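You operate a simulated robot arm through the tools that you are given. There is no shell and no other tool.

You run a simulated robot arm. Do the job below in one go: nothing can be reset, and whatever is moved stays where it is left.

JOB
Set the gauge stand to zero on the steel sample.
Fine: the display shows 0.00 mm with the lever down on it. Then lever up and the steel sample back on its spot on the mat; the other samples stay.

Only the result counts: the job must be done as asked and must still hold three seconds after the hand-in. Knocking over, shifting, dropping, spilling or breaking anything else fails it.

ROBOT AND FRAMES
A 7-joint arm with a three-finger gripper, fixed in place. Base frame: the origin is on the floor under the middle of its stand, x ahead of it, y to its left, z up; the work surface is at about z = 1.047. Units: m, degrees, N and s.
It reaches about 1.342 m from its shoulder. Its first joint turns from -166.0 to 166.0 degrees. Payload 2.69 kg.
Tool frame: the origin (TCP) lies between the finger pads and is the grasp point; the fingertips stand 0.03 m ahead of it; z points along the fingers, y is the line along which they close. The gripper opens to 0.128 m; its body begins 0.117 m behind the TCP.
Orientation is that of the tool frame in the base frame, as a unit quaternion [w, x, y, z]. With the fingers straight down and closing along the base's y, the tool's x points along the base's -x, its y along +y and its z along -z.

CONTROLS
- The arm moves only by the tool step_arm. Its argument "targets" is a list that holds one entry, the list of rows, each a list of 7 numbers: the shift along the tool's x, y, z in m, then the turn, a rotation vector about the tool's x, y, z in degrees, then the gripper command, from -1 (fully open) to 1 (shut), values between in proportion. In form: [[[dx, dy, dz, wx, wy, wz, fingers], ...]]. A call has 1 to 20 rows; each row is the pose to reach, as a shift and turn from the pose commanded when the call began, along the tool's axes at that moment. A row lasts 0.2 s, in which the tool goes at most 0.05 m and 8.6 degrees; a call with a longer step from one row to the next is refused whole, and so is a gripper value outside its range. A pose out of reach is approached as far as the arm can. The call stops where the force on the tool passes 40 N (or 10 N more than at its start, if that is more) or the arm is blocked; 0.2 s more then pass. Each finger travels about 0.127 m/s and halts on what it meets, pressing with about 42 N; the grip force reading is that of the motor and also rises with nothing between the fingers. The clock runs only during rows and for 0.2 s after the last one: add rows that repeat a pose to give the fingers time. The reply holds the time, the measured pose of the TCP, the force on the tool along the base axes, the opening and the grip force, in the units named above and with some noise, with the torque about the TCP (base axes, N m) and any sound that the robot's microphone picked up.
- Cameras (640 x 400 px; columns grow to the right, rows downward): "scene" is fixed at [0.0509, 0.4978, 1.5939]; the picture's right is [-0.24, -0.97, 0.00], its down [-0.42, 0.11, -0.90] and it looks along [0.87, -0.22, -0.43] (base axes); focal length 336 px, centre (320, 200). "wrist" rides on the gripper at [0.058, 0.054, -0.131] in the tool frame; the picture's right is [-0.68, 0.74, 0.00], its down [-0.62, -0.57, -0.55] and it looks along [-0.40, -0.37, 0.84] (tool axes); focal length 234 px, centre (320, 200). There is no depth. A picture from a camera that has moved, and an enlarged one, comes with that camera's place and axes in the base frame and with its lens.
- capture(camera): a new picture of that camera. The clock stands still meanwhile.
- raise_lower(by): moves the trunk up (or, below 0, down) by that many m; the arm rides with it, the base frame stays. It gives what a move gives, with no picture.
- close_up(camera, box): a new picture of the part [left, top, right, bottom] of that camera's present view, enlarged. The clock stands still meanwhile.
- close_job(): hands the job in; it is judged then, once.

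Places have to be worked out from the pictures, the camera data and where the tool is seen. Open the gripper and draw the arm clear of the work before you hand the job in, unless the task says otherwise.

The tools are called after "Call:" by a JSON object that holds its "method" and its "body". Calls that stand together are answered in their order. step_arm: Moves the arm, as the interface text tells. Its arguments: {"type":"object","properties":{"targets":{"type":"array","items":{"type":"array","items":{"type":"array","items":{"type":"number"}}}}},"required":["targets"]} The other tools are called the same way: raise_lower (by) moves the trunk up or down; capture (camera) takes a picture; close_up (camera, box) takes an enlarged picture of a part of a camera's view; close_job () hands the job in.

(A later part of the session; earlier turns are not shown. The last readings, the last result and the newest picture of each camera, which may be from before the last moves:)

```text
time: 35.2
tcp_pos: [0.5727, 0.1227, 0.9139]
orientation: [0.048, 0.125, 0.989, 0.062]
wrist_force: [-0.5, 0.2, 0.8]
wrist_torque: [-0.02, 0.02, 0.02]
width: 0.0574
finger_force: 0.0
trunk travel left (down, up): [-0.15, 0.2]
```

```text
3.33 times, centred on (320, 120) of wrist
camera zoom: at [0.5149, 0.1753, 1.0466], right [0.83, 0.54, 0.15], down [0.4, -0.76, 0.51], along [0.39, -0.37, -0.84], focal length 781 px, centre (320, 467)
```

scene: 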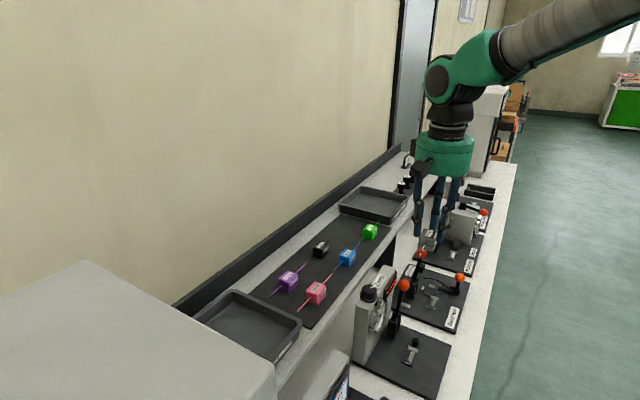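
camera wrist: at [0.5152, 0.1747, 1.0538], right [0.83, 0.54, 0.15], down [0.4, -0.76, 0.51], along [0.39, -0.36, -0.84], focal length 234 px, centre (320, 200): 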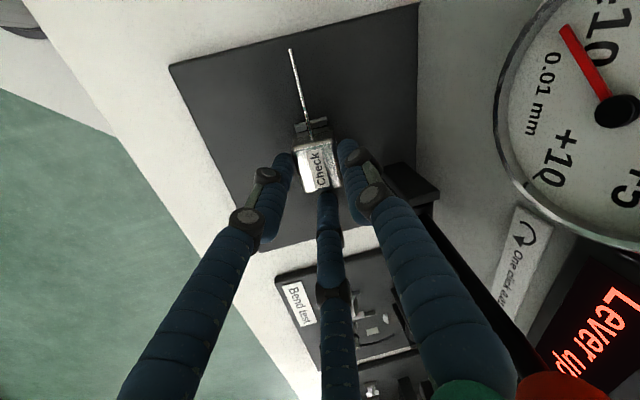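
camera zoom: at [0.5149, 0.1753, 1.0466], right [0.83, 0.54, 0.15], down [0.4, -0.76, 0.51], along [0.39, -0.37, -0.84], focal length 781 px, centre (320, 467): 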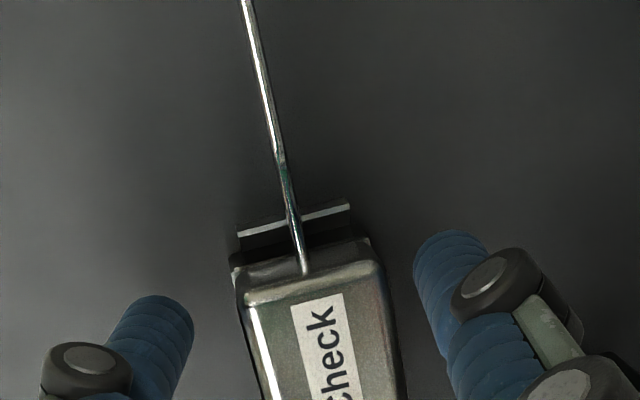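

The sample has dropped flat between the end plates with its wire across the anvil. I lift the open hand straight up out of the gauge, then bring it vertical.

Call:
{"method": "step_arm", "body": {"targets": [[[-0.0008, 0.0014, -0.0099, 0, 0, 0, 0.1], [-0.0023, 0.0041, -0.0296, 0, 0, 0, 0.1], [-0.0047, 0.0081, -0.0593, 0, 0, 0, 0.1], [-0.0078, 0.0135, -0.0988, 0, 0, 0, 0.1], [-0.0109, 0.019, -0.138, 0, 0, 0, 0.1], [-0.0141, 0.0244, -0.178, 3.9, 2.25, 0, 0.1], [-0.0172, 0.0298, -0.217, 7.4, 4.27, 0, 0.1], [-0.0172, 0.0298, -0.217, 7.4, 4.27, 0, -0.3]]]}}

Call:
{"method": "close_up", "body": {"camera": "scene", "box": [360, 250, 450, 370]}}

Call:
{"method": "close_up", "body": {"camera": "scene", "box": [398, 328, 434, 370]}}

Call:
{"method": "capture", "body": {"camera": "wrist"}}

```text
time: 37.0
tcp_pos: [0.5761, 0.1229, 1.1338]
orientation: [0.002, 0.126, 0.992, 0.002]
wrist_force: [-0.2, 0.2, -0.5]
wrist_torque: [0.0, 0.0, 0.02]
width: 0.0831
finger_force: 0.1
trunk travel left (down, up): [-0.15, 0.2]
```

```text
3.33 times, centred on (405, 310) of scene
camera zoom: at [0.0509, 0.4978, 1.5939], right [-0.24, -0.97, 0.0], down [-0.42, 0.11, -0.9], along [0.87, -0.22, -0.43], focal length 1120 px, centre (37, -167)
```

zoom: 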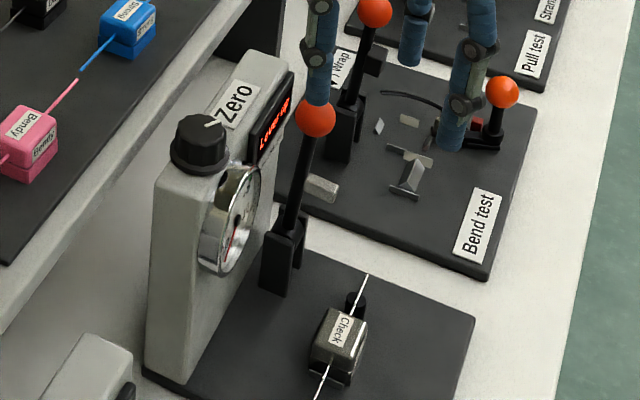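

```text
9.52 times, centred on (416, 349) of scene
camera zoom: at [0.0509, 0.4978, 1.5939], right [-0.24, -0.97, 0.0], down [-0.42, 0.11, -0.9], along [0.87, -0.22, -0.43], focal length 3201 px, centre (-594, -1219)
```

zoom: 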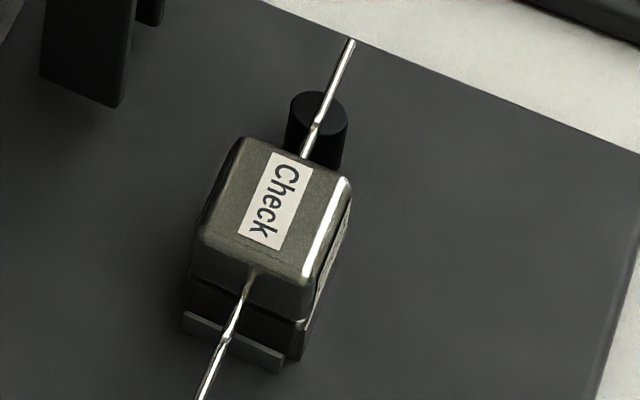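

```text
taken
camera wrist: at [0.5308, 0.1884, 1.2651], right [0.84, 0.55, 0.01], down [0.45, -0.7, 0.55], along [0.3, -0.46, -0.84], focal length 234 px, centre (320, 200)
```

wrist: 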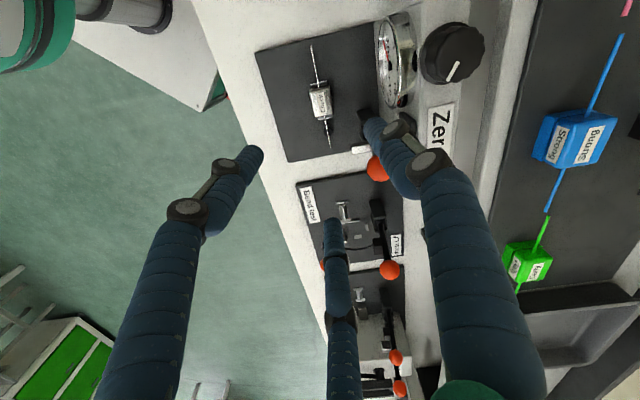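

The hand is clear. I zoom in through the wrist camera to confirm the sample is seated level with its wire over the anvil, and to take another fix on the ball and lever.

Call:
{"method": "close_up", "body": {"camera": "wrist", "box": [290, 40, 360, 155]}}

Call:
{"method": "close_up", "body": {"camera": "wrist", "box": [340, 10, 500, 190]}}

Call:
{"method": "close_up", "body": {"camera": "scene", "box": [385, 270, 425, 340]}}

```text
3.48 times, centred on (325, 98) of wrist
camera zoom: at [0.5308, 0.1884, 1.2651], right [0.84, 0.55, 0.01], down [0.45, -0.7, 0.55], along [0.3, -0.46, -0.84], focal length 814 px, centre (303, 556)
```

zoom: 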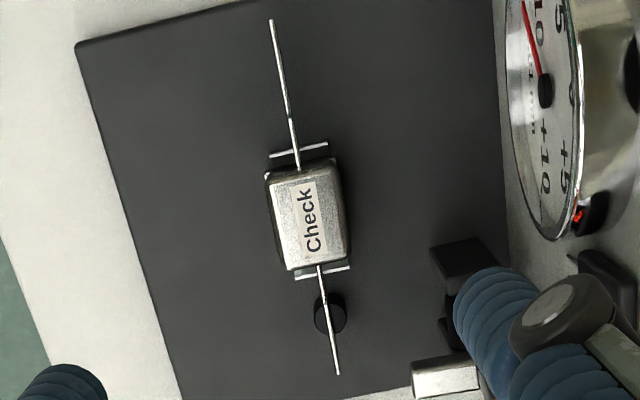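

```text
2.22 times, centred on (420, 100) of wrist
camera zoom: at [0.5308, 0.1884, 1.2651], right [0.84, 0.55, 0.01], down [0.45, -0.7, 0.55], along [0.3, -0.46, -0.84], focal length 520 px, centre (98, 422)
```

zoom: 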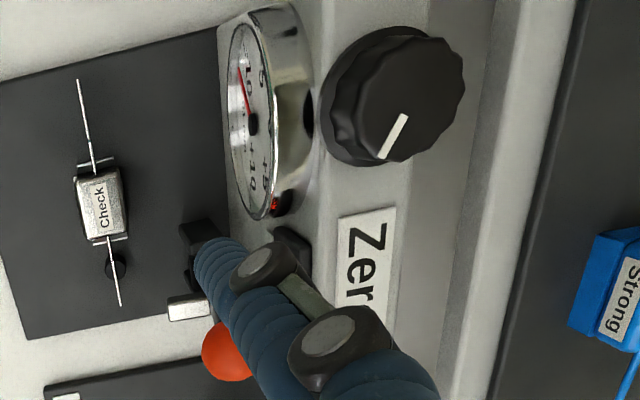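

```text
5.71 times, centred on (405, 305) of scene
camera zoom: at [0.0509, 0.4978, 1.5939], right [-0.24, -0.97, 0.0], down [-0.42, 0.11, -0.9], along [0.87, -0.22, -0.43], focal length 1920 px, centre (-166, -400)
```

zoom: 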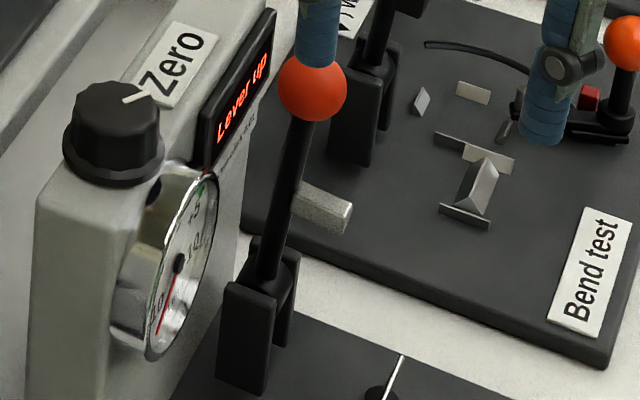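

The sample sits level in the rest with the wire across the anvil. Next is the lever: the ball is at about (0.641, 0.1365, 1.043). I move above it and turn the tool about -29.5° so two fingers will be behind the ball and one in front.

Call:
{"method": "step_arm", "body": {"targets": [[[-0.0144, 0.0065, 0, 0, 0, -7.4, 0.2], [-0.0287, 0.013, 0, 0, 0, -14.8, 0.2], [-0.043, 0.0195, 0, 0, 0, -22.2, 0.2], [-0.0574, 0.026, 0, 0, 0, -29.5, 0.2], [-0.0574, 0.026, 0, 0, 0, -29.5, 0.2]]]}}

Call:
{"method": "capture", "body": {"camera": "wrist"}}

Call:
{"method": "close_up", "body": {"camera": "scene", "box": [370, 230, 450, 340]}}

```text
time: 38.2
tcp_pos: [0.6377, 0.1342, 1.1327]
orientation: [0.003, -0.132, 0.991, 0.002]
wrist_force: [0.0, 0.5, 0.3]
wrist_torque: [0.01, 0.04, -0.03]
width: 0.0514
finger_force: 0.2
trunk travel left (down, up): [-0.15, 0.2]
```

```text
taken
camera wrist: at [0.5656, 0.1704, 1.2643], right [0.46, 0.89, 0.01], down [0.74, -0.39, 0.55], along [0.49, -0.25, -0.83], focal length 234 px, centre (320, 200)
```

wrist: 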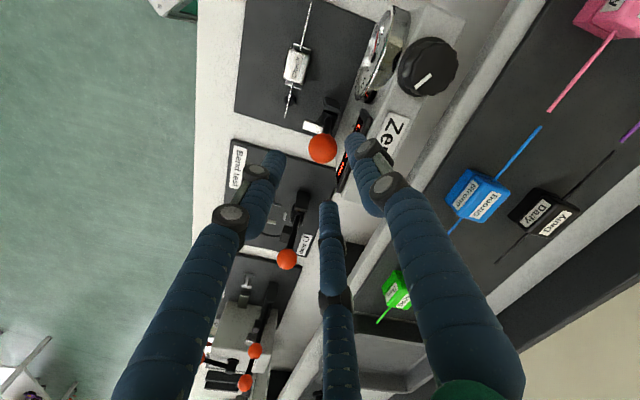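

```text
3.64 times, centred on (410, 285) of scene
camera zoom: at [0.0509, 0.4978, 1.5939], right [-0.24, -0.97, 0.0], down [-0.42, 0.11, -0.9], along [0.87, -0.22, -0.43], focal length 1222 px, centre (-7, -109)
```

zoom: 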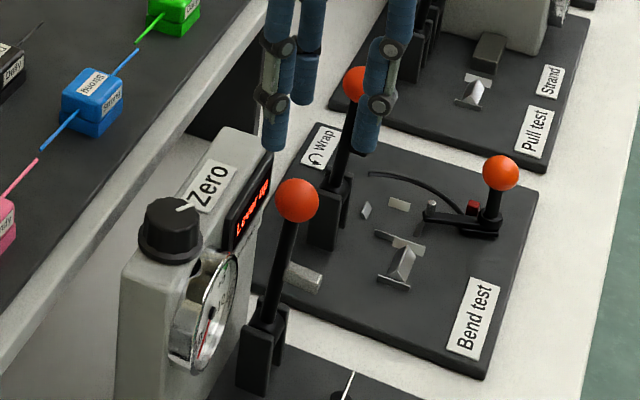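

The ball sits 2–3 mm off the tool axis, as planned. I narrow the cage to 44 mm and lower it around the ball, biased away from the display.

Call:
{"method": "step_arm", "body": {"targets": [[[0.0016, -0.0032, 0, 0, 0, 0, 0.3125], [0.0016, -0.0032, 0.025, 0, 0, 0, 0.3125], [0.0016, -0.0032, 0.05, 0, 0, 0, 0.3125], [0.0016, -0.0032, 0.0747, 0, 0, 0, 0.3125], [0.0016, -0.0032, 0.0747, 0, 0, 0, 0.3125]]]}}

Call:
{"method": "close_up", "body": {"camera": "scene", "box": [370, 230, 450, 340]}}

Call:
{"method": "close_up", "body": {"camera": "wrist", "box": [220, 60, 420, 260]}}

```text
time: 39.4
tcp_pos: [0.6351, 0.1295, 1.0574]
orientation: [0.004, -0.132, 0.991, 0.002]
wrist_force: [0.3, 0.0, 0.2]
wrist_torque: [0.0, 0.03, -0.02]
width: 0.044
finger_force: 0.1
trunk travel left (down, up): [-0.15, 0.2]
```

```text
3.64 times, centred on (410, 285) of scene
camera zoom: at [0.0509, 0.4978, 1.5939], right [-0.24, -0.97, 0.0], down [-0.42, 0.11, -0.9], along [0.87, -0.22, -0.43], focal length 1222 px, centre (-7, -109)
```

zoom: 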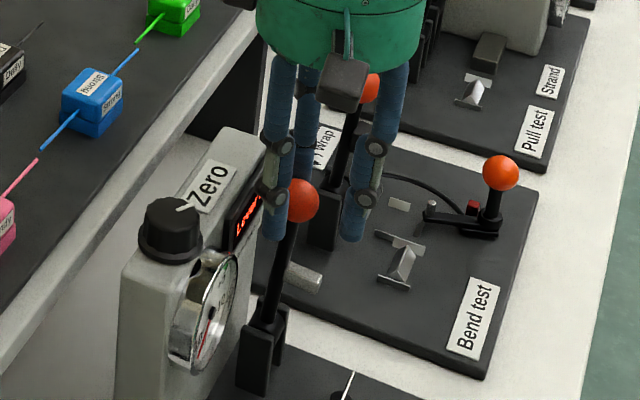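

```text
2.00 times, centred on (320, 160) of wrist
camera zoom: at [0.5638, 0.1664, 1.1898], right [0.46, 0.89, 0.01], down [0.74, -0.39, 0.55], along [0.49, -0.25, -0.83], focal length 468 px, centre (320, 280)
```

zoom: 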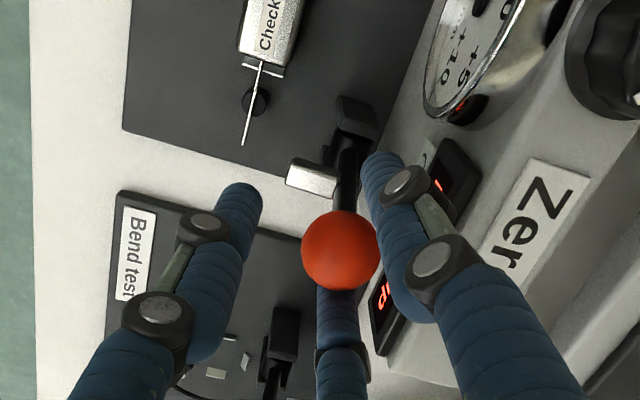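

The ball is inside the cage, but at 44 mm it could slip between the two rear fingers. I move 5 mm toward it and close to about 30 mm, which cups the ball without clamping it.

Call:
{"method": "step_arm", "body": {"targets": [[[-0.0043, 0.0025, 0, 0, 0, 0, 0.3125], [-0.0043, 0.0025, 0, 0, 0, 0, 0.45], [-0.0043, 0.0025, 0, 0, 0, 0, 0.53], [-0.0043, 0.0025, 0, 0, 0, 0, 0.53]]]}}

Call:
{"method": "close_up", "body": {"camera": "wrist", "box": [220, 60, 420, 260]}}

Call:
{"method": "close_up", "body": {"camera": "scene", "box": [370, 230, 450, 340]}}

```text
time: 40.4
tcp_pos: [0.6391, 0.1344, 1.0588]
orientation: [0.004, -0.131, 0.991, 0.002]
wrist_force: [7.5, -4.1, 2.1]
wrist_torque: [-0.04, -0.2, -0.01]
width: 0.0361
finger_force: 4.8
trunk travel left (down, up): [-0.15, 0.2]
```

```text
2.00 times, centred on (320, 160) of wrist
camera zoom: at [0.5677, 0.1703, 1.1902], right [0.46, 0.89, 0.01], down [0.74, -0.39, 0.55], along [0.49, -0.25, -0.83], focal length 468 px, centre (320, 280)
```

zoom: 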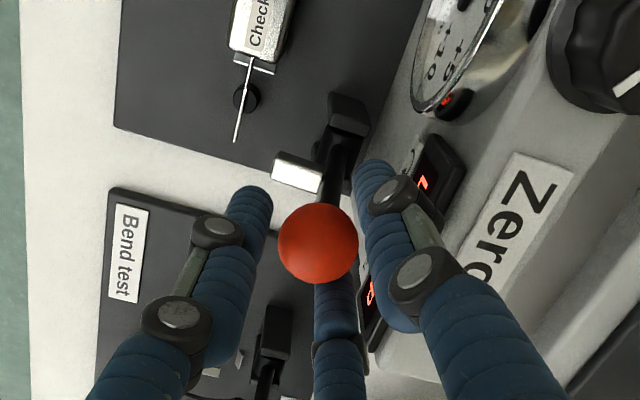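

```text
3.64 times, centred on (410, 285) of scene
camera zoom: at [0.0509, 0.4978, 1.5939], right [-0.24, -0.97, 0.0], down [-0.42, 0.11, -0.9], along [0.87, -0.22, -0.43], focal length 1222 px, centre (-7, -109)
```

zoom: 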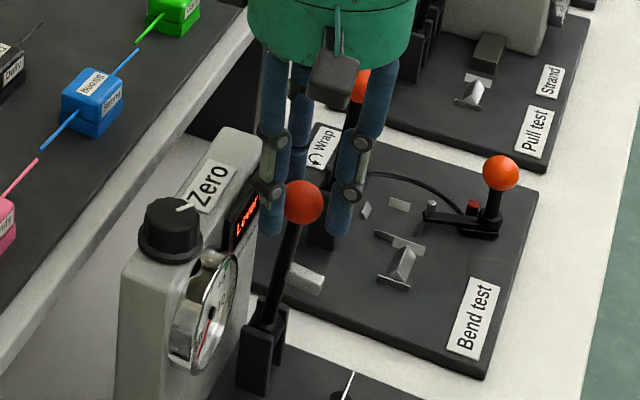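

The fingers now cup the ball and the lever gives freely. I swing the ball forward along its arc to about 25° and check.

Call:
{"method": "step_arm", "body": {"targets": [[[0.0123, -0.0071, 0.0015, 0, 0, 0, 0.53], [0.0245, -0.0141, 0.0045, 0, 0, 0, 0.53], [0.0343, -0.0198, 0.0081, 0, 0, 0, 0.53], [0.0439, -0.0253, 0.0126, 0, 0, 0, 0.53]]]}}

Call:
{"method": "close_up", "body": {"camera": "scene", "box": [370, 230, 450, 340]}}

Call:
{"method": "close_up", "body": {"camera": "wrist", "box": [220, 60, 420, 260]}}

```text
time: 41.4
tcp_pos: [0.6021, 0.1009, 1.0455]
orientation: [0.003, -0.133, 0.991, 0.002]
wrist_force: [1.7, -2.3, 0.5]
wrist_torque: [-0.01, -0.04, 0.01]
width: 0.0352
finger_force: 3.6
trunk travel left (down, up): [-0.15, 0.2]
```

```text
3.64 times, centred on (410, 285) of scene
camera zoom: at [0.0509, 0.4978, 1.5939], right [-0.24, -0.97, 0.0], down [-0.42, 0.11, -0.9], along [0.87, -0.22, -0.43], focal length 1222 px, centre (-7, -109)
```

zoom: 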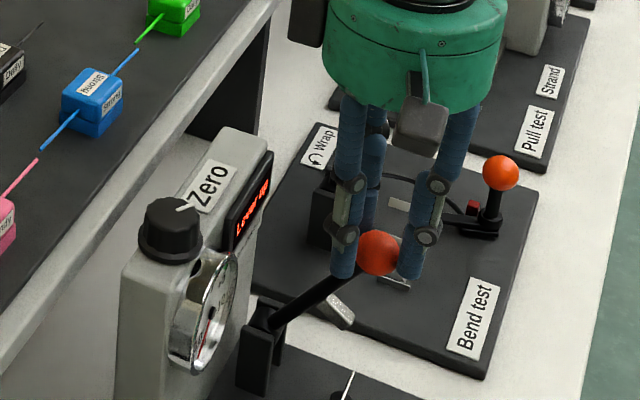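

```text
2.00 times, centred on (320, 160) of wrist
camera zoom: at [0.5304, 0.1359, 1.1779], right [0.46, 0.89, 0.01], down [0.74, -0.39, 0.55], along [0.49, -0.25, -0.83], focal length 468 px, centre (320, 280)
```

zoom: 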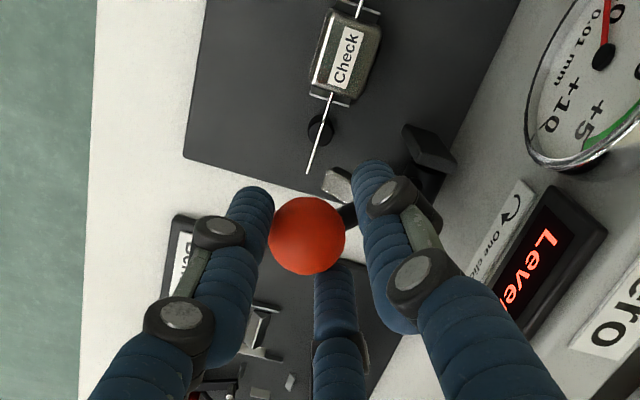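

The lever has swung to roughly 35°, and the arc fits a pivot near z 0.927 with a 0.116 m radius. I follow that arc on down to about 65°.

Call:
{"method": "step_arm", "body": {"targets": [[[0.011, -0.0086, 0.0155, 0, 0, 0, 0.53], [0.0174, -0.0123, 0.0225, 0, 0, 0, 0.53], [0.0286, -0.0188, 0.038, 0, 0, 0, 0.53], [0.0374, -0.0238, 0.0555, 0, 0, 0, 0.53], [0.0374, -0.0238, 0.0555, 0, 0, 0, 0.53]]]}}

Call:
{"method": "close_up", "body": {"camera": "scene", "box": [370, 230, 450, 340]}}

Call:
{"method": "close_up", "body": {"camera": "wrist", "box": [220, 60, 420, 260]}}

```text
time: 42.6
tcp_pos: [0.5724, 0.0673, 0.9913]
orientation: [0.003, -0.132, 0.991, 0.002]
wrist_force: [2.1, -1.5, -0.7]
wrist_torque: [-0.06, -0.06, 0.02]
width: 0.0334
finger_force: 2.6
trunk travel left (down, up): [-0.15, 0.2]
```

```text
3.64 times, centred on (410, 285) of scene
camera zoom: at [0.0509, 0.4978, 1.5939], right [-0.24, -0.97, 0.0], down [-0.42, 0.11, -0.9], along [0.87, -0.22, -0.43], focal length 1222 px, centre (-7, -109)
```

zoom: 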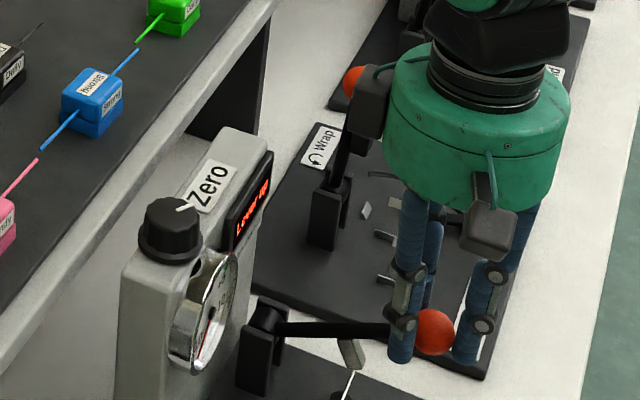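

```text
2.00 times, centred on (320, 160) of wrist
camera zoom: at [0.5006, 0.1031, 1.1231], right [0.46, 0.89, 0.01], down [0.74, -0.39, 0.55], along [0.49, -0.25, -0.83], focal length 468 px, centre (320, 280)
```

zoom: 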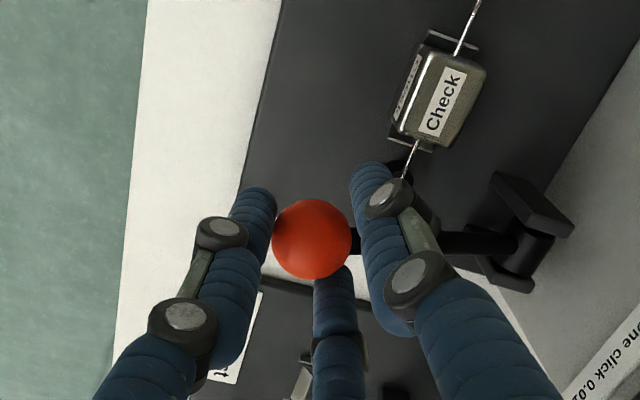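

The lever is at about 66° and the foot is close above the wire. Sideways pushing does little from here, so I grip the ball properly and carry it down the rest of the arc while watching the force.

Call:
{"method": "step_arm", "body": {"targets": [[[0, 0, 0, 0, 0, 0, 1], [0, 0, 0, 0, 0, 0, 1], [0, 0, 0, 0, 0, 0, 1], [0.003, -0.0017, 0.007, 0, 0, 0, 1], [0.006, -0.0035, 0.014, 0, 0, 0, 1], [0.0075, -0.0043, 0.0205, 0, 0, 0, 1], [0.0075, -0.0043, 0.0205, 0, 0, 0, 1]]]}}

Call:
{"method": "close_up", "body": {"camera": "scene", "box": [370, 250, 450, 370]}}

Call:
{"method": "close_up", "body": {"camera": "wrist", "box": [220, 60, 420, 260]}}

```text
time: 44.3
tcp_pos: [0.5693, 0.0585, 0.9716]
orientation: [0.005, -0.132, 0.991, 0.002]
wrist_force: [1.1, -22.6, 2.0]
wrist_torque: [-1.1, -0.21, -0.01]
width: 0.0287
finger_force: 41.8
trunk travel left (down, up): [-0.15, 0.2]
stopped in row 7: the force on the tool passed its limit at 41 N (the readings are from after the stop); the commanded pose is now the measured one
```

```text
3.33 times, centred on (410, 310) of scene
camera zoom: at [0.0509, 0.4978, 1.5939], right [-0.24, -0.97, 0.0], down [-0.42, 0.11, -0.9], along [0.87, -0.22, -0.43], focal length 1120 px, centre (20, -167)
```

zoom: 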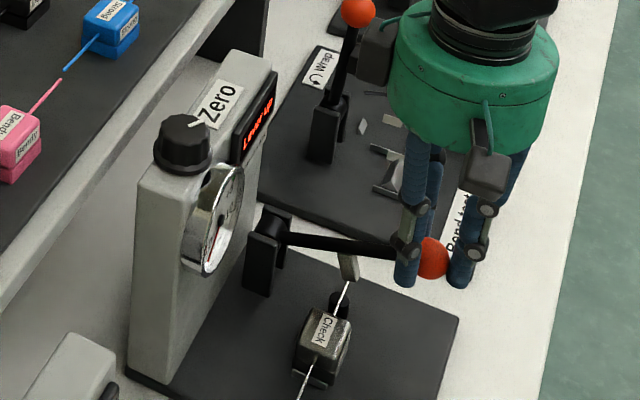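

```text
2.00 times, centred on (320, 160) of wrist
camera zoom: at [0.4962, 0.0945, 1.1029], right [0.46, 0.89, 0.01], down [0.74, -0.39, 0.55], along [0.49, -0.25, -0.83], focal length 468 px, centre (320, 280)
```

zoom: 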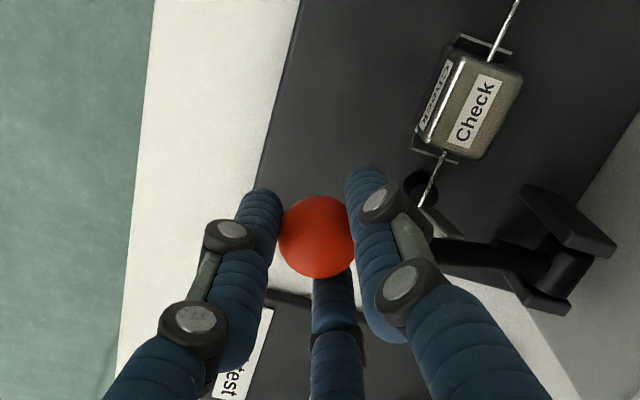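

The sideways force shows the ball is slightly off my arc (the lever is at about 76°), so gripping it builds up side load. I open the fingers to relieve it and see where the lever settles.

Call:
{"method": "step_arm", "body": {"targets": [[[0, 0, 0, 0, 0, 0, 0.6], [0, 0, 0, 0, 0, 0, 0.3], [0, 0, 0, 0, 0, 0, 0.2], [0, 0, 0, 0, 0, 0, 0.2]]]}}

Call:
{"method": "close_up", "body": {"camera": "scene", "box": [370, 250, 450, 370]}}

Call:
{"method": "close_up", "body": {"camera": "scene", "box": [360, 255, 420, 320]}}

Call:
{"method": "close_up", "body": {"camera": "wrist", "box": [220, 60, 420, 260]}}

```text
time: 45.3
tcp_pos: [0.5679, 0.0595, 0.9718]
orientation: [0.005, -0.133, 0.991, 0.002]
wrist_force: [0.6, 0.5, -1.1]
wrist_torque: [0.0, 0.02, -0.01]
width: 0.0513
finger_force: 0.0
trunk travel left (down, up): [-0.15, 0.2]
```

```text
3.33 times, centred on (410, 310) of scene
camera zoom: at [0.0509, 0.4978, 1.5939], right [-0.24, -0.97, 0.0], down [-0.42, 0.11, -0.9], along [0.87, -0.22, -0.43], focal length 1120 px, centre (20, -167)
```

zoom: 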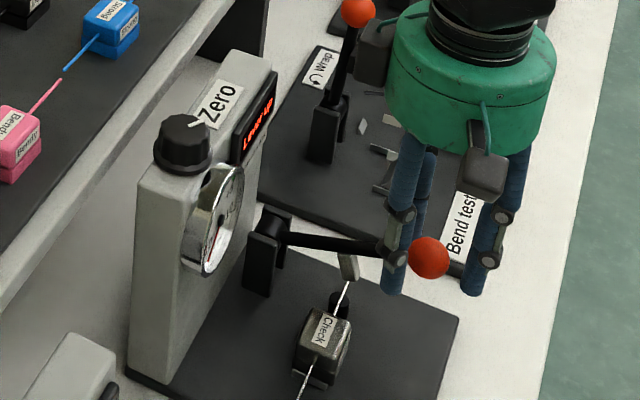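

```text
6.15 times, centred on (390, 288) of scene
camera zoom: at [0.0509, 0.4978, 1.5939], right [-0.24, -0.97, 0.0], down [-0.42, 0.11, -0.9], along [0.87, -0.22, -0.43], focal length 2068 px, centre (-111, -338)
```

zoom: 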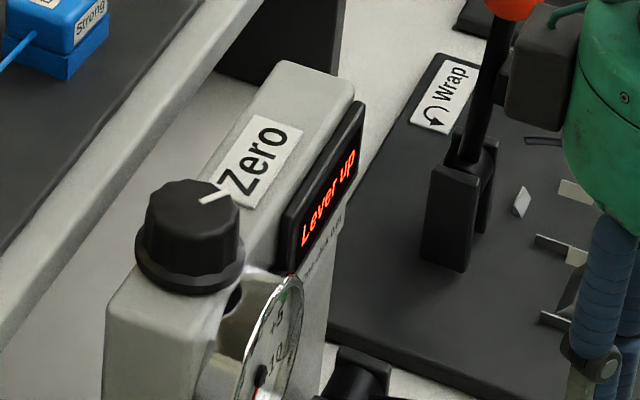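

```text
2.00 times, centred on (320, 160) of wrist
camera zoom: at [0.4959, 0.0966, 1.1027], right [0.46, 0.89, 0.01], down [0.74, -0.39, 0.55], along [0.49, -0.25, -0.83], focal length 468 px, centre (320, 280)
```

zoom: 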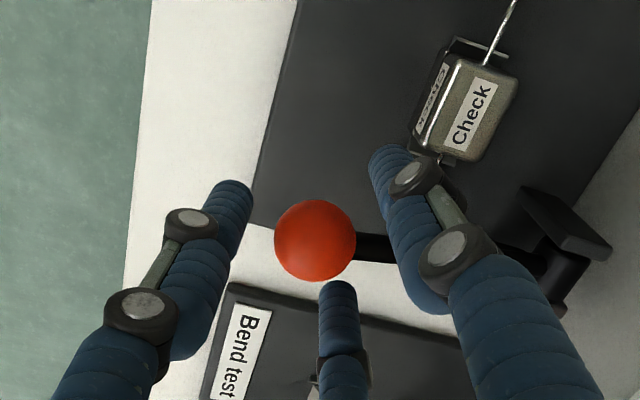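

The lever stays where I left it and still reads "Lever up". I go above the ball, close the hand into a fist, and press straight down on it.

Call:
{"method": "step_arm", "body": {"targets": [[[0.0005, -0.0014, -0.025, 0, 0, 0, 0.2], [0.0005, -0.0014, -0.055, 0, 0, 0, 0.2], [0.0005, -0.0014, -0.055, 0, 0, 0, 1], [0.0005, -0.0014, -0.055, 0, 0, 0, 1], [0.0005, -0.0014, -0.055, 0, 0, 0, 1], [0.0005, -0.0014, -0.04, 0, 0, 0, 1], [0.0005, -0.0014, -0.033, 0, 0, 0, 1], [0.0005, -0.0014, -0.033, 0, 0, 0, 1]]]}}

Call:
{"method": "close_up", "body": {"camera": "scene", "box": [370, 250, 450, 370]}}

```text
time: 47.1
tcp_pos: [0.5673, 0.059, 1.0024]
orientation: [0.005, -0.132, 0.991, 0.003]
wrist_force: [0.7, 0.2, -1.0]
wrist_torque: [0.02, 0.03, 0.0]
width: 0.0019
finger_force: 30.8
trunk travel left (down, up): [-0.15, 0.2]
```

```text
3.33 times, centred on (410, 310) of scene
camera zoom: at [0.0509, 0.4978, 1.5939], right [-0.24, -0.97, 0.0], down [-0.42, 0.11, -0.9], along [0.87, -0.22, -0.43], focal length 1120 px, centre (20, -167)
```

zoom: 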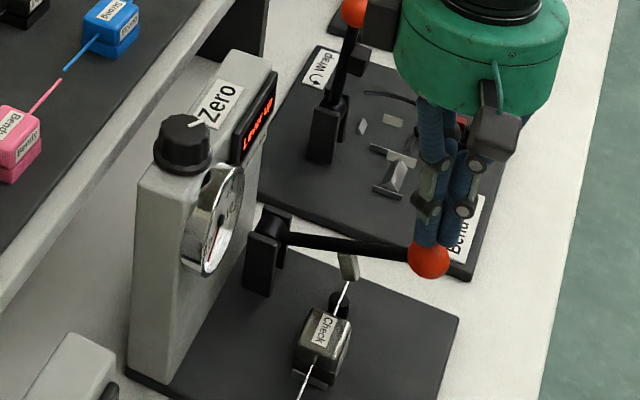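

The fist is right on top of the ball. I press down in small steps.

Call:
{"method": "step_arm", "body": {"targets": [[[0, 0, 0.004, 0, 0, 0, 1], [0, 0, 0.008, 0, 0, 0, 1], [0, 0, 0.012, 0, 0, 0, 1], [0, 0, 0.016, 0, 0, 0, 1], [0, 0, 0.016, 0, 0, 0, 1]]]}}

Call:
{"method": "close_up", "body": {"camera": "scene", "box": [370, 250, 450, 370]}}

Call:
{"method": "close_up", "body": {"camera": "scene", "box": [380, 250, 410, 290]}}

```text
time: 48.3
tcp_pos: [0.5674, 0.0592, 0.9873]
orientation: [0.004, -0.132, 0.991, 0.003]
wrist_force: [0.4, 0.3, -0.2]
wrist_torque: [0.0, -0.02, -0.01]
width: 0.0023
finger_force: 31.3
trunk travel left (down, up): [-0.15, 0.2]
```

```text
3.33 times, centred on (410, 310) of scene
camera zoom: at [0.0509, 0.4978, 1.5939], right [-0.24, -0.97, 0.0], down [-0.42, 0.11, -0.9], along [0.87, -0.22, -0.43], focal length 1120 px, centre (20, -167)
```

zoom: 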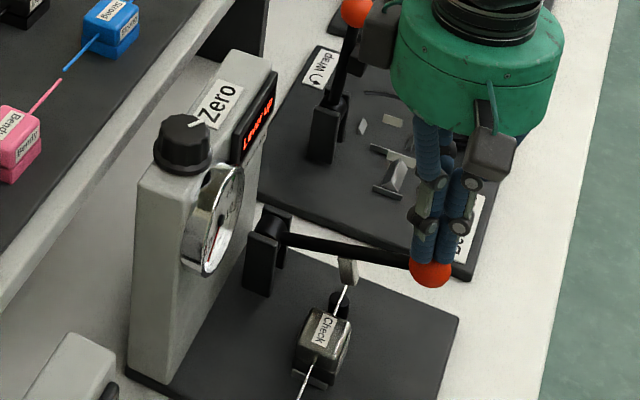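

```text
10.00 times, centred on (395, 270) of scene
camera zoom: at [0.0509, 0.4978, 1.5939], right [-0.24, -0.97, 0.0], down [-0.42, 0.11, -0.9], along [0.87, -0.22, -0.43], focal length 3361 px, centre (-430, -500)
```

zoom: 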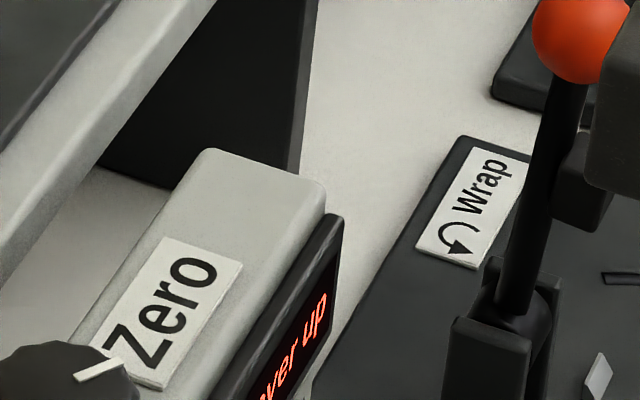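

The lever moves down almost without resistance. I continue in small steps until the foot meets the wire.

Call:
{"method": "step_arm", "body": {"targets": [[[0, 0, 0.003, 0, 0, 0, 1], [0, 0, 0.006, 0, 0, 0, 1], [0, 0, 0.009, 0, 0, 0, 1], [0, 0, 0.012, 0, 0, 0, 1], [0, 0, 0.012, 0, 0, 0, 1]]]}}

Call:
{"method": "close_up", "body": {"camera": "scene", "box": [370, 250, 450, 370]}}

Call:
{"method": "close_up", "body": {"camera": "scene", "box": [375, 260, 415, 330]}}

```text
time: 49.5
tcp_pos: [0.5674, 0.059, 0.9764]
orientation: [0.004, -0.133, 0.991, 0.003]
wrist_force: [0.5, 0.1, -0.1]
wrist_torque: [0.02, 0.01, 0.0]
width: 0.0023
finger_force: 31.2
trunk travel left (down, up): [-0.15, 0.2]
```

```text
3.33 times, centred on (410, 310) of scene
camera zoom: at [0.0509, 0.4978, 1.5939], right [-0.24, -0.97, 0.0], down [-0.42, 0.11, -0.9], along [0.87, -0.22, -0.43], focal length 1120 px, centre (20, -167)
```

zoom: 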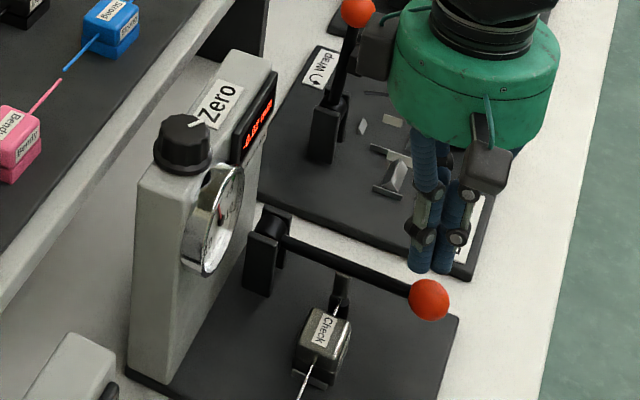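

```text
5.71 times, centred on (395, 295) of scene
camera zoom: at [0.0509, 0.4978, 1.5939], right [-0.24, -0.97, 0.0], down [-0.42, 0.11, -0.9], along [0.87, -0.22, -0.43], focal length 1920 px, centre (-109, -343)
```

zoom: 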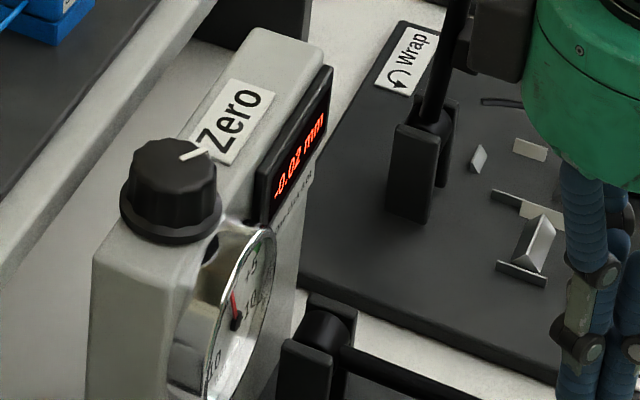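

The lever dropped home by itself and the display now shows a value. I read it and the dial close up.

Call:
{"method": "close_up", "body": {"camera": "scene", "box": [390, 270, 412, 300]}}

Call:
{"method": "close_up", "body": {"camera": "scene", "box": [380, 290, 404, 335]}}

Call:
{"method": "close_up", "body": {"camera": "scene", "box": [365, 270, 395, 300]}}

```text
13.33 times, centred on (401, 285) of scene
camera zoom: at [0.0509, 0.4978, 1.5939], right [-0.24, -0.97, 0.0], down [-0.42, 0.11, -0.9], along [0.87, -0.22, -0.43], focal length 4481 px, centre (-760, -933)
```

zoom: 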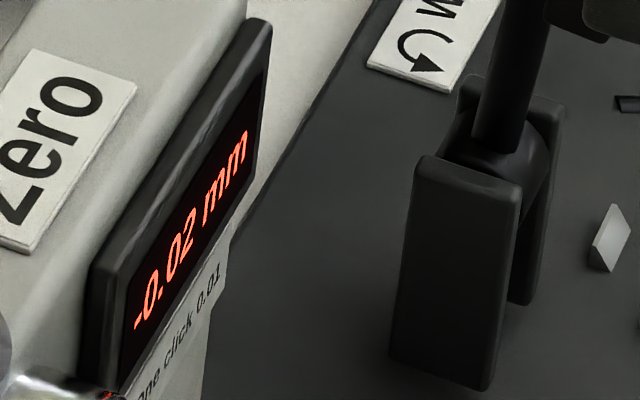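

```text
8.89 times, centred on (392, 312) of scene
camera zoom: at [0.0509, 0.4978, 1.5939], right [-0.24, -0.97, 0.0], down [-0.42, 0.11, -0.9], along [0.87, -0.22, -0.43], focal length 2987 px, centre (-320, -800)
```

zoom: 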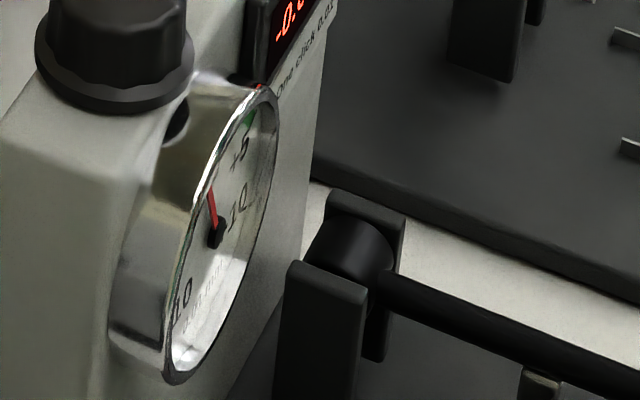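

```text
13.33 times, centred on (380, 285) of scene
camera zoom: at [0.0509, 0.4978, 1.5939], right [-0.24, -0.97, 0.0], down [-0.42, 0.11, -0.9], along [0.87, -0.22, -0.43], focal length 4481 px, centre (-480, -933)
```

zoom: 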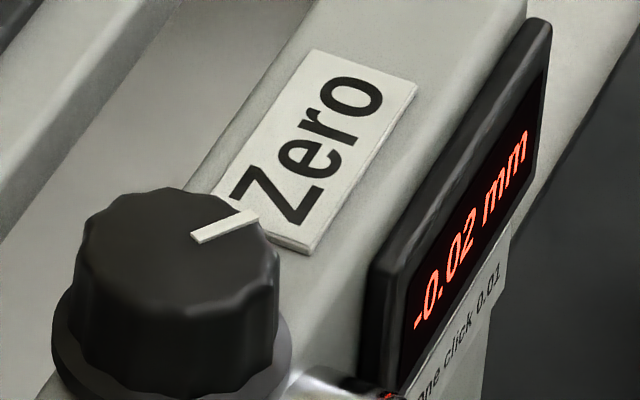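

The gauge reads -0.02 mm on the steel sample with the lever down, so it needs two clicks. The strip below the display has an arrow by "One click 0.01", and I look at that with the wrist camera to get the direction.

Call:
{"method": "capture", "body": {"camera": "wrist"}}

Call:
{"method": "close_up", "body": {"camera": "scene", "box": [386, 280, 404, 302]}}

```text
taken
camera wrist: at [0.4957, 0.0953, 1.1079], right [0.46, 0.89, 0.01], down [0.74, -0.39, 0.55], along [0.49, -0.25, -0.83], focal length 234 px, centre (320, 200)
```

wrist: 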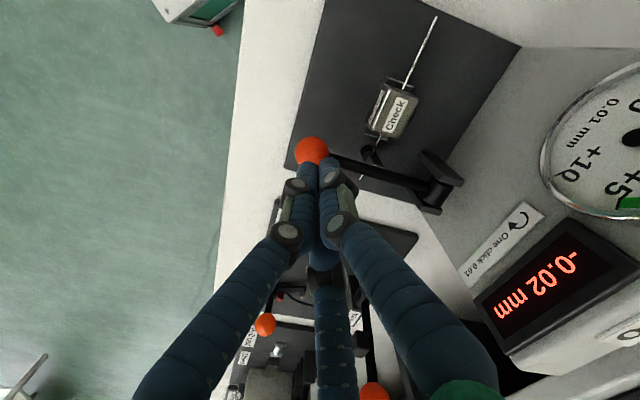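

```text
16.00 times, centred on (395, 291) of scene
camera zoom: at [0.0509, 0.4978, 1.5939], right [-0.24, -0.97, 0.0], down [-0.42, 0.11, -0.9], along [0.87, -0.22, -0.43], focal length 5377 px, centre (-880, -1256)
```

zoom: 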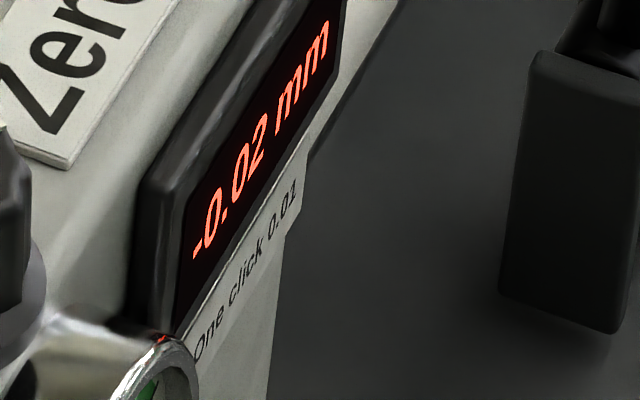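

Call:
{"method": "close_up", "body": {"camera": "wrist", "box": [455, 195, 555, 295]}}

Call:
{"method": "close_up", "body": {"camera": "wrist", "box": [495, 195, 545, 245]}}

Call:
{"method": "close_up", "body": {"camera": "wrist", "box": [290, 60, 470, 220]}}

```text
4.00 times, centred on (505, 245) of wrist
camera zoom: at [0.4957, 0.0953, 1.1079], right [0.46, 0.89, 0.01], down [0.74, -0.39, 0.55], along [0.49, -0.25, -0.83], focal length 937 px, centre (-420, 20)
```

zoom: 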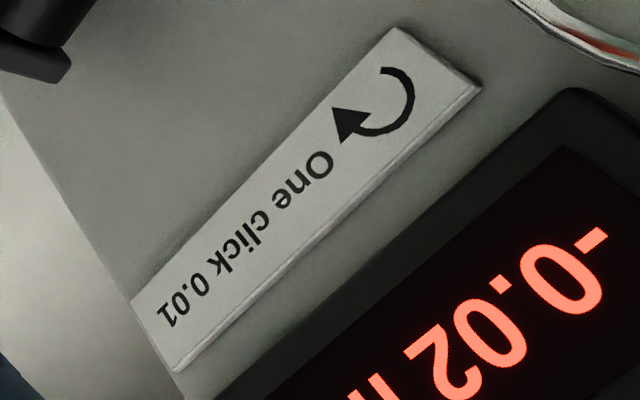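

```text
8.00 times, centred on (520, 220) of wrist
camera zoom: at [0.4957, 0.0953, 1.1079], right [0.46, 0.89, 0.01], down [0.74, -0.39, 0.55], along [0.49, -0.25, -0.83], focal length 1873 px, centre (-1280, 40)
```

zoom: 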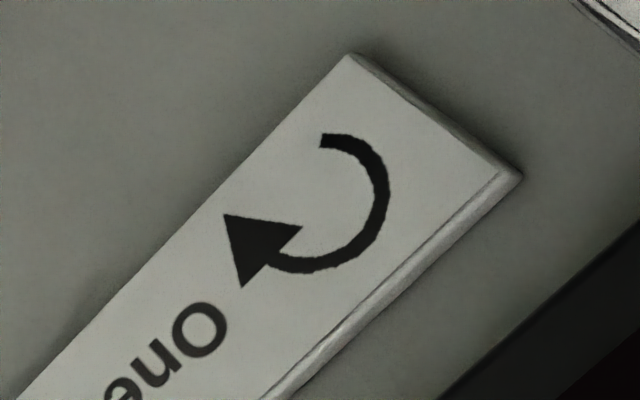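

```text
2.50 times, centred on (380, 140) of wrist
camera zoom: at [0.4957, 0.0953, 1.1079], right [0.46, 0.89, 0.01], down [0.74, -0.39, 0.55], along [0.49, -0.25, -0.83], focal length 585 px, centre (170, 350)
```

zoom: 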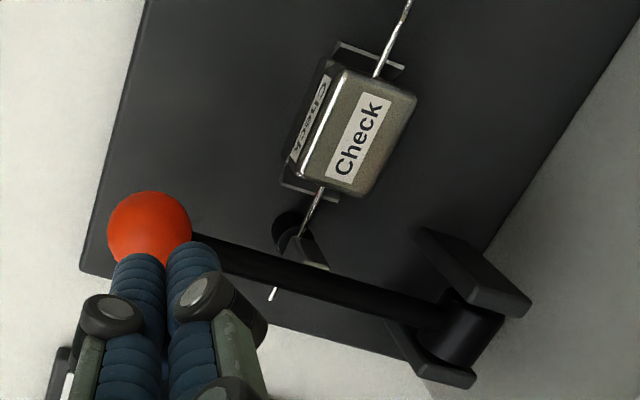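

The arrow is clockwise, so I take it that one clockwise click adds 0.01 mm. The knob sits on top of the column at about (0.612, 0.238), from z 1.05 to 1.083. I rise clear of the lever, open the hand and move above the knob.

Call:
{"method": "step_arm", "body": {"targets": [[[0, 0, -0.04, 0, 0, 0, 1], [0, 0, -0.08, 0, 0, 0, 1], [0, 0, -0.12, 0, 0, 0, 1], [0, 0, -0.16, 0, 0, 0, 1], [0, 0, -0.1936, 0, 0, 0, 0.5], [-0.018, 0.0322, -0.1936, 0.27, 0.48, 0, 0.06], [-0.036, 0.0644, -0.1936, 0.27, 0.48, 0, 0.06], [-0.054, 0.0966, -0.1936, 0.27, 0.48, 0, 0.06], [-0.072, 0.1288, -0.1936, 0.27, 0.48, 0, 0.06], [-0.0899, 0.161, -0.1936, 0.27, 0.48, 0, 0.06], [-0.0899, 0.161, -0.1936, 0.27, 0.48, 0, 0.06]]]}}

Call:
{"method": "capture", "body": {"camera": "wrist"}}

Call:
{"method": "close_up", "body": {"camera": "wrist", "box": [240, 60, 400, 220]}}

Call:
{"method": "close_up", "body": {"camera": "scene", "box": [350, 220, 450, 370]}}

```text
time: 51.9
tcp_pos: [0.611, 0.2372, 1.1727]
orientation: [0.0, -0.132, 0.991, -0.001]
wrist_force: [0.6, 0.0, 0.4]
wrist_torque: [-0.07, 0.02, -0.01]
width: 0.0599
finger_force: 0.2
trunk travel left (down, up): [-0.15, 0.2]
```

```text
taken
camera wrist: at [0.5399, 0.274, 1.3045], right [0.46, 0.89, 0.0], down [0.74, -0.38, 0.55], along [0.49, -0.25, -0.84], focal length 234 px, centre (320, 200)
```

wrist: 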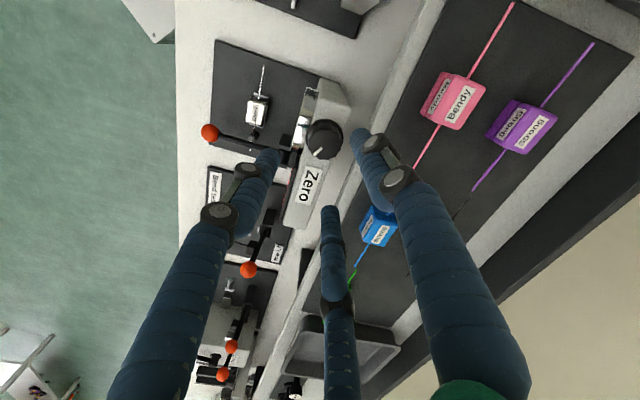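

```text
2.50 times, centred on (320, 140) of wrist
camera zoom: at [0.5399, 0.274, 1.3045], right [0.46, 0.89, 0.0], down [0.74, -0.38, 0.55], along [0.49, -0.25, -0.84], focal length 585 px, centre (320, 350)
```

zoom: 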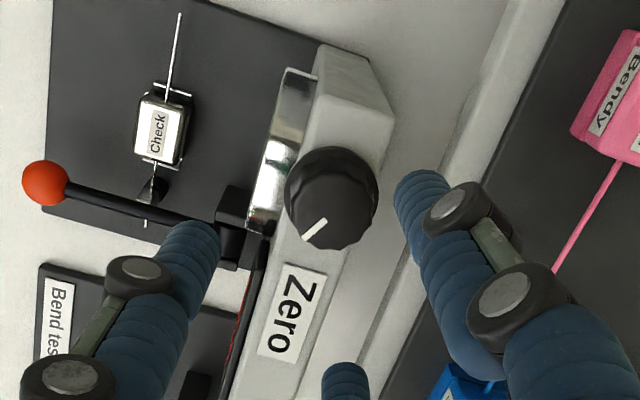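

```text
2.67 times, centred on (400, 295) of scene
camera zoom: at [0.0509, 0.4978, 1.5939], right [-0.24, -0.97, 0.0], down [-0.42, 0.11, -0.9], along [0.87, -0.22, -0.43], focal length 896 px, centre (107, -53)
```

zoom: 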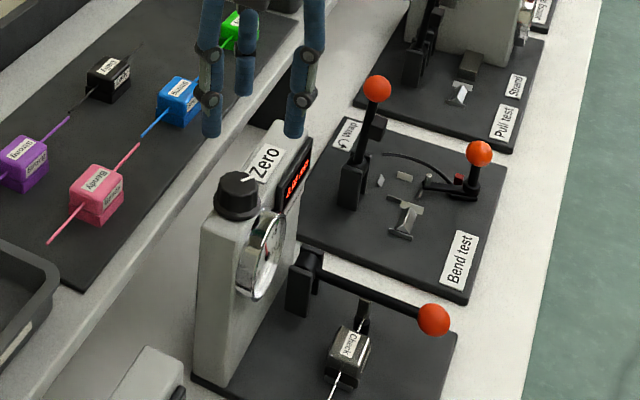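

The knob's axis is about 5 mm from the tool axis, at tool coordinates (-0.0038, +0.0032). I centre on it and lower so the fingertips stop just above its skirt.

Call:
{"method": "step_arm", "body": {"targets": [[[-0.0038, 0.0032, 0.01, 0, 0, 0, 0.06], [-0.0038, 0.0032, 0.04, 0, 0, 0, 0.06], [-0.0038, 0.0032, 0.065, 0, 0, 0, 0.06], [-0.0038, 0.0032, 0.08, 0, 0, 0, 0.06], [-0.0038, 0.0032, 0.08, 0, 0, 0, 0.06]]]}}

Call:
{"method": "close_up", "body": {"camera": "wrist", "box": [240, 60, 400, 220]}}

Call:
{"method": "close_up", "body": {"camera": "scene", "box": [355, 230, 415, 310]}}

```text
time: 53.1
tcp_pos: [0.6148, 0.2397, 1.0901]
orientation: [0.0, -0.132, 0.991, -0.001]
wrist_force: [-0.4, 0.7, 0.9]
wrist_torque: [-0.01, -0.03, 0.0]
width: 0.0599
finger_force: 0.1
trunk travel left (down, up): [-0.15, 0.2]
```

```text
2.50 times, centred on (320, 140) of wrist
camera zoom: at [0.5436, 0.2767, 1.2223], right [0.46, 0.89, 0.0], down [0.74, -0.38, 0.55], along [0.49, -0.25, -0.84], focal length 585 px, centre (320, 350)
```

zoom: 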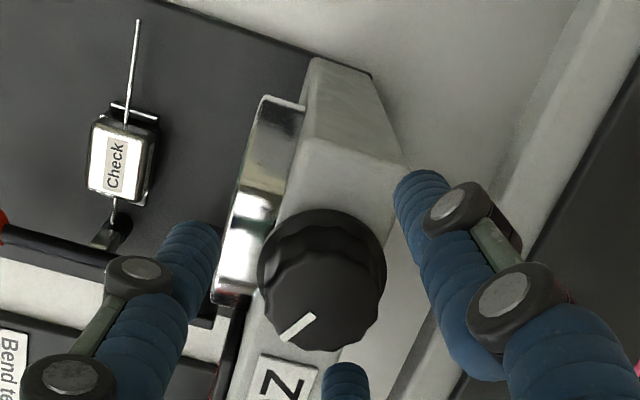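

```text
5.00 times, centred on (385, 270) of scene
camera zoom: at [0.0509, 0.4978, 1.5939], right [-0.24, -0.97, 0.0], down [-0.42, 0.11, -0.9], along [0.87, -0.22, -0.43], focal length 1680 px, centre (-5, -150)
```

zoom: 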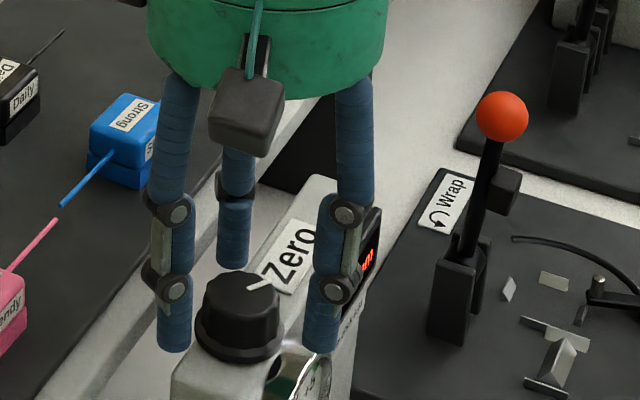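

The scene view shows the knob centred between the three fingers. I close gently, first to 36 mm, and look for side forces.

Call:
{"method": "step_arm", "body": {"targets": [[[0, 0, 0, 0, 0, 0, 0.3], [0, 0, 0, 0, 0, 0, 0.4], [0, 0, 0, 0, 0, 0, 0.46], [0, 0, 0, 0, 0, 0, 0.46]]]}}

Call:
{"method": "close_up", "body": {"camera": "wrist", "box": [240, 60, 400, 220]}}

Call:
{"method": "close_up", "body": {"camera": "scene", "box": [355, 230, 415, 310]}}

```text
time: 54.1
tcp_pos: [0.6159, 0.2399, 1.091]
orientation: [-0.001, -0.132, 0.991, -0.001]
wrist_force: [9.1, -2.5, -1.0]
wrist_torque: [-0.06, -0.3, -0.02]
width: 0.0412
finger_force: 4.7
trunk travel left (down, up): [-0.15, 0.2]
```

```text
2.50 times, centred on (320, 140) of wrist
camera zoom: at [0.5442, 0.2765, 1.2228], right [0.46, 0.89, 0.0], down [0.74, -0.38, 0.55], along [0.49, -0.25, -0.84], focal length 585 px, centre (320, 350)
```

zoom: 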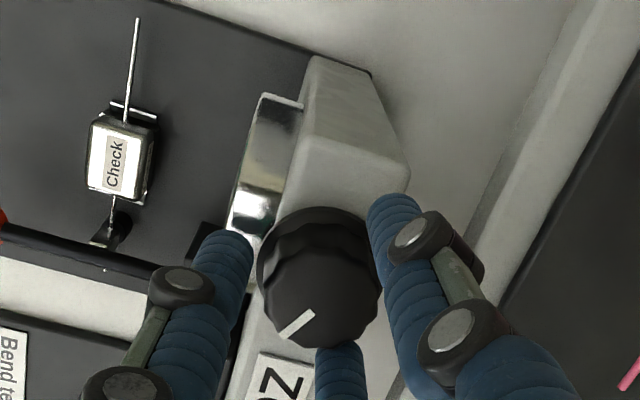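

```text
5.00 times, centred on (385, 270) of scene
camera zoom: at [0.0509, 0.4978, 1.5939], right [-0.24, -0.97, 0.0], down [-0.42, 0.11, -0.9], along [0.87, -0.22, -0.43], focal length 1680 px, centre (-5, -150)
```

zoom: 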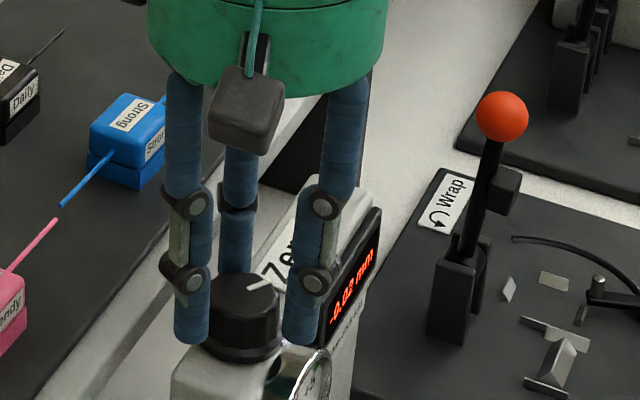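

The display is readable even with the hand here: -0.02 mm. The side force points along finger B, which consistently reaches its target first, so I shift 3 mm that way and check the balance.

Call:
{"method": "step_arm", "body": {"targets": [[[-0.0026, -0.0015, 0, 0, 0, 0, 0.46], [-0.0026, -0.0015, 0, 0, 0, 0, 0.5], [-0.0026, -0.0015, 0, 0, 0, 0, 0.5]]]}}

```text
time: 54.9
tcp_pos: [0.6173, 0.24, 1.0906]
orientation: [0.0, -0.133, 0.991, -0.001]
wrist_force: [6.2, -4.2, 1.6]
wrist_torque: [-0.16, -0.22, -0.03]
width: 0.0366
finger_force: 3.9
trunk travel left (down, up): [-0.15, 0.2]
```

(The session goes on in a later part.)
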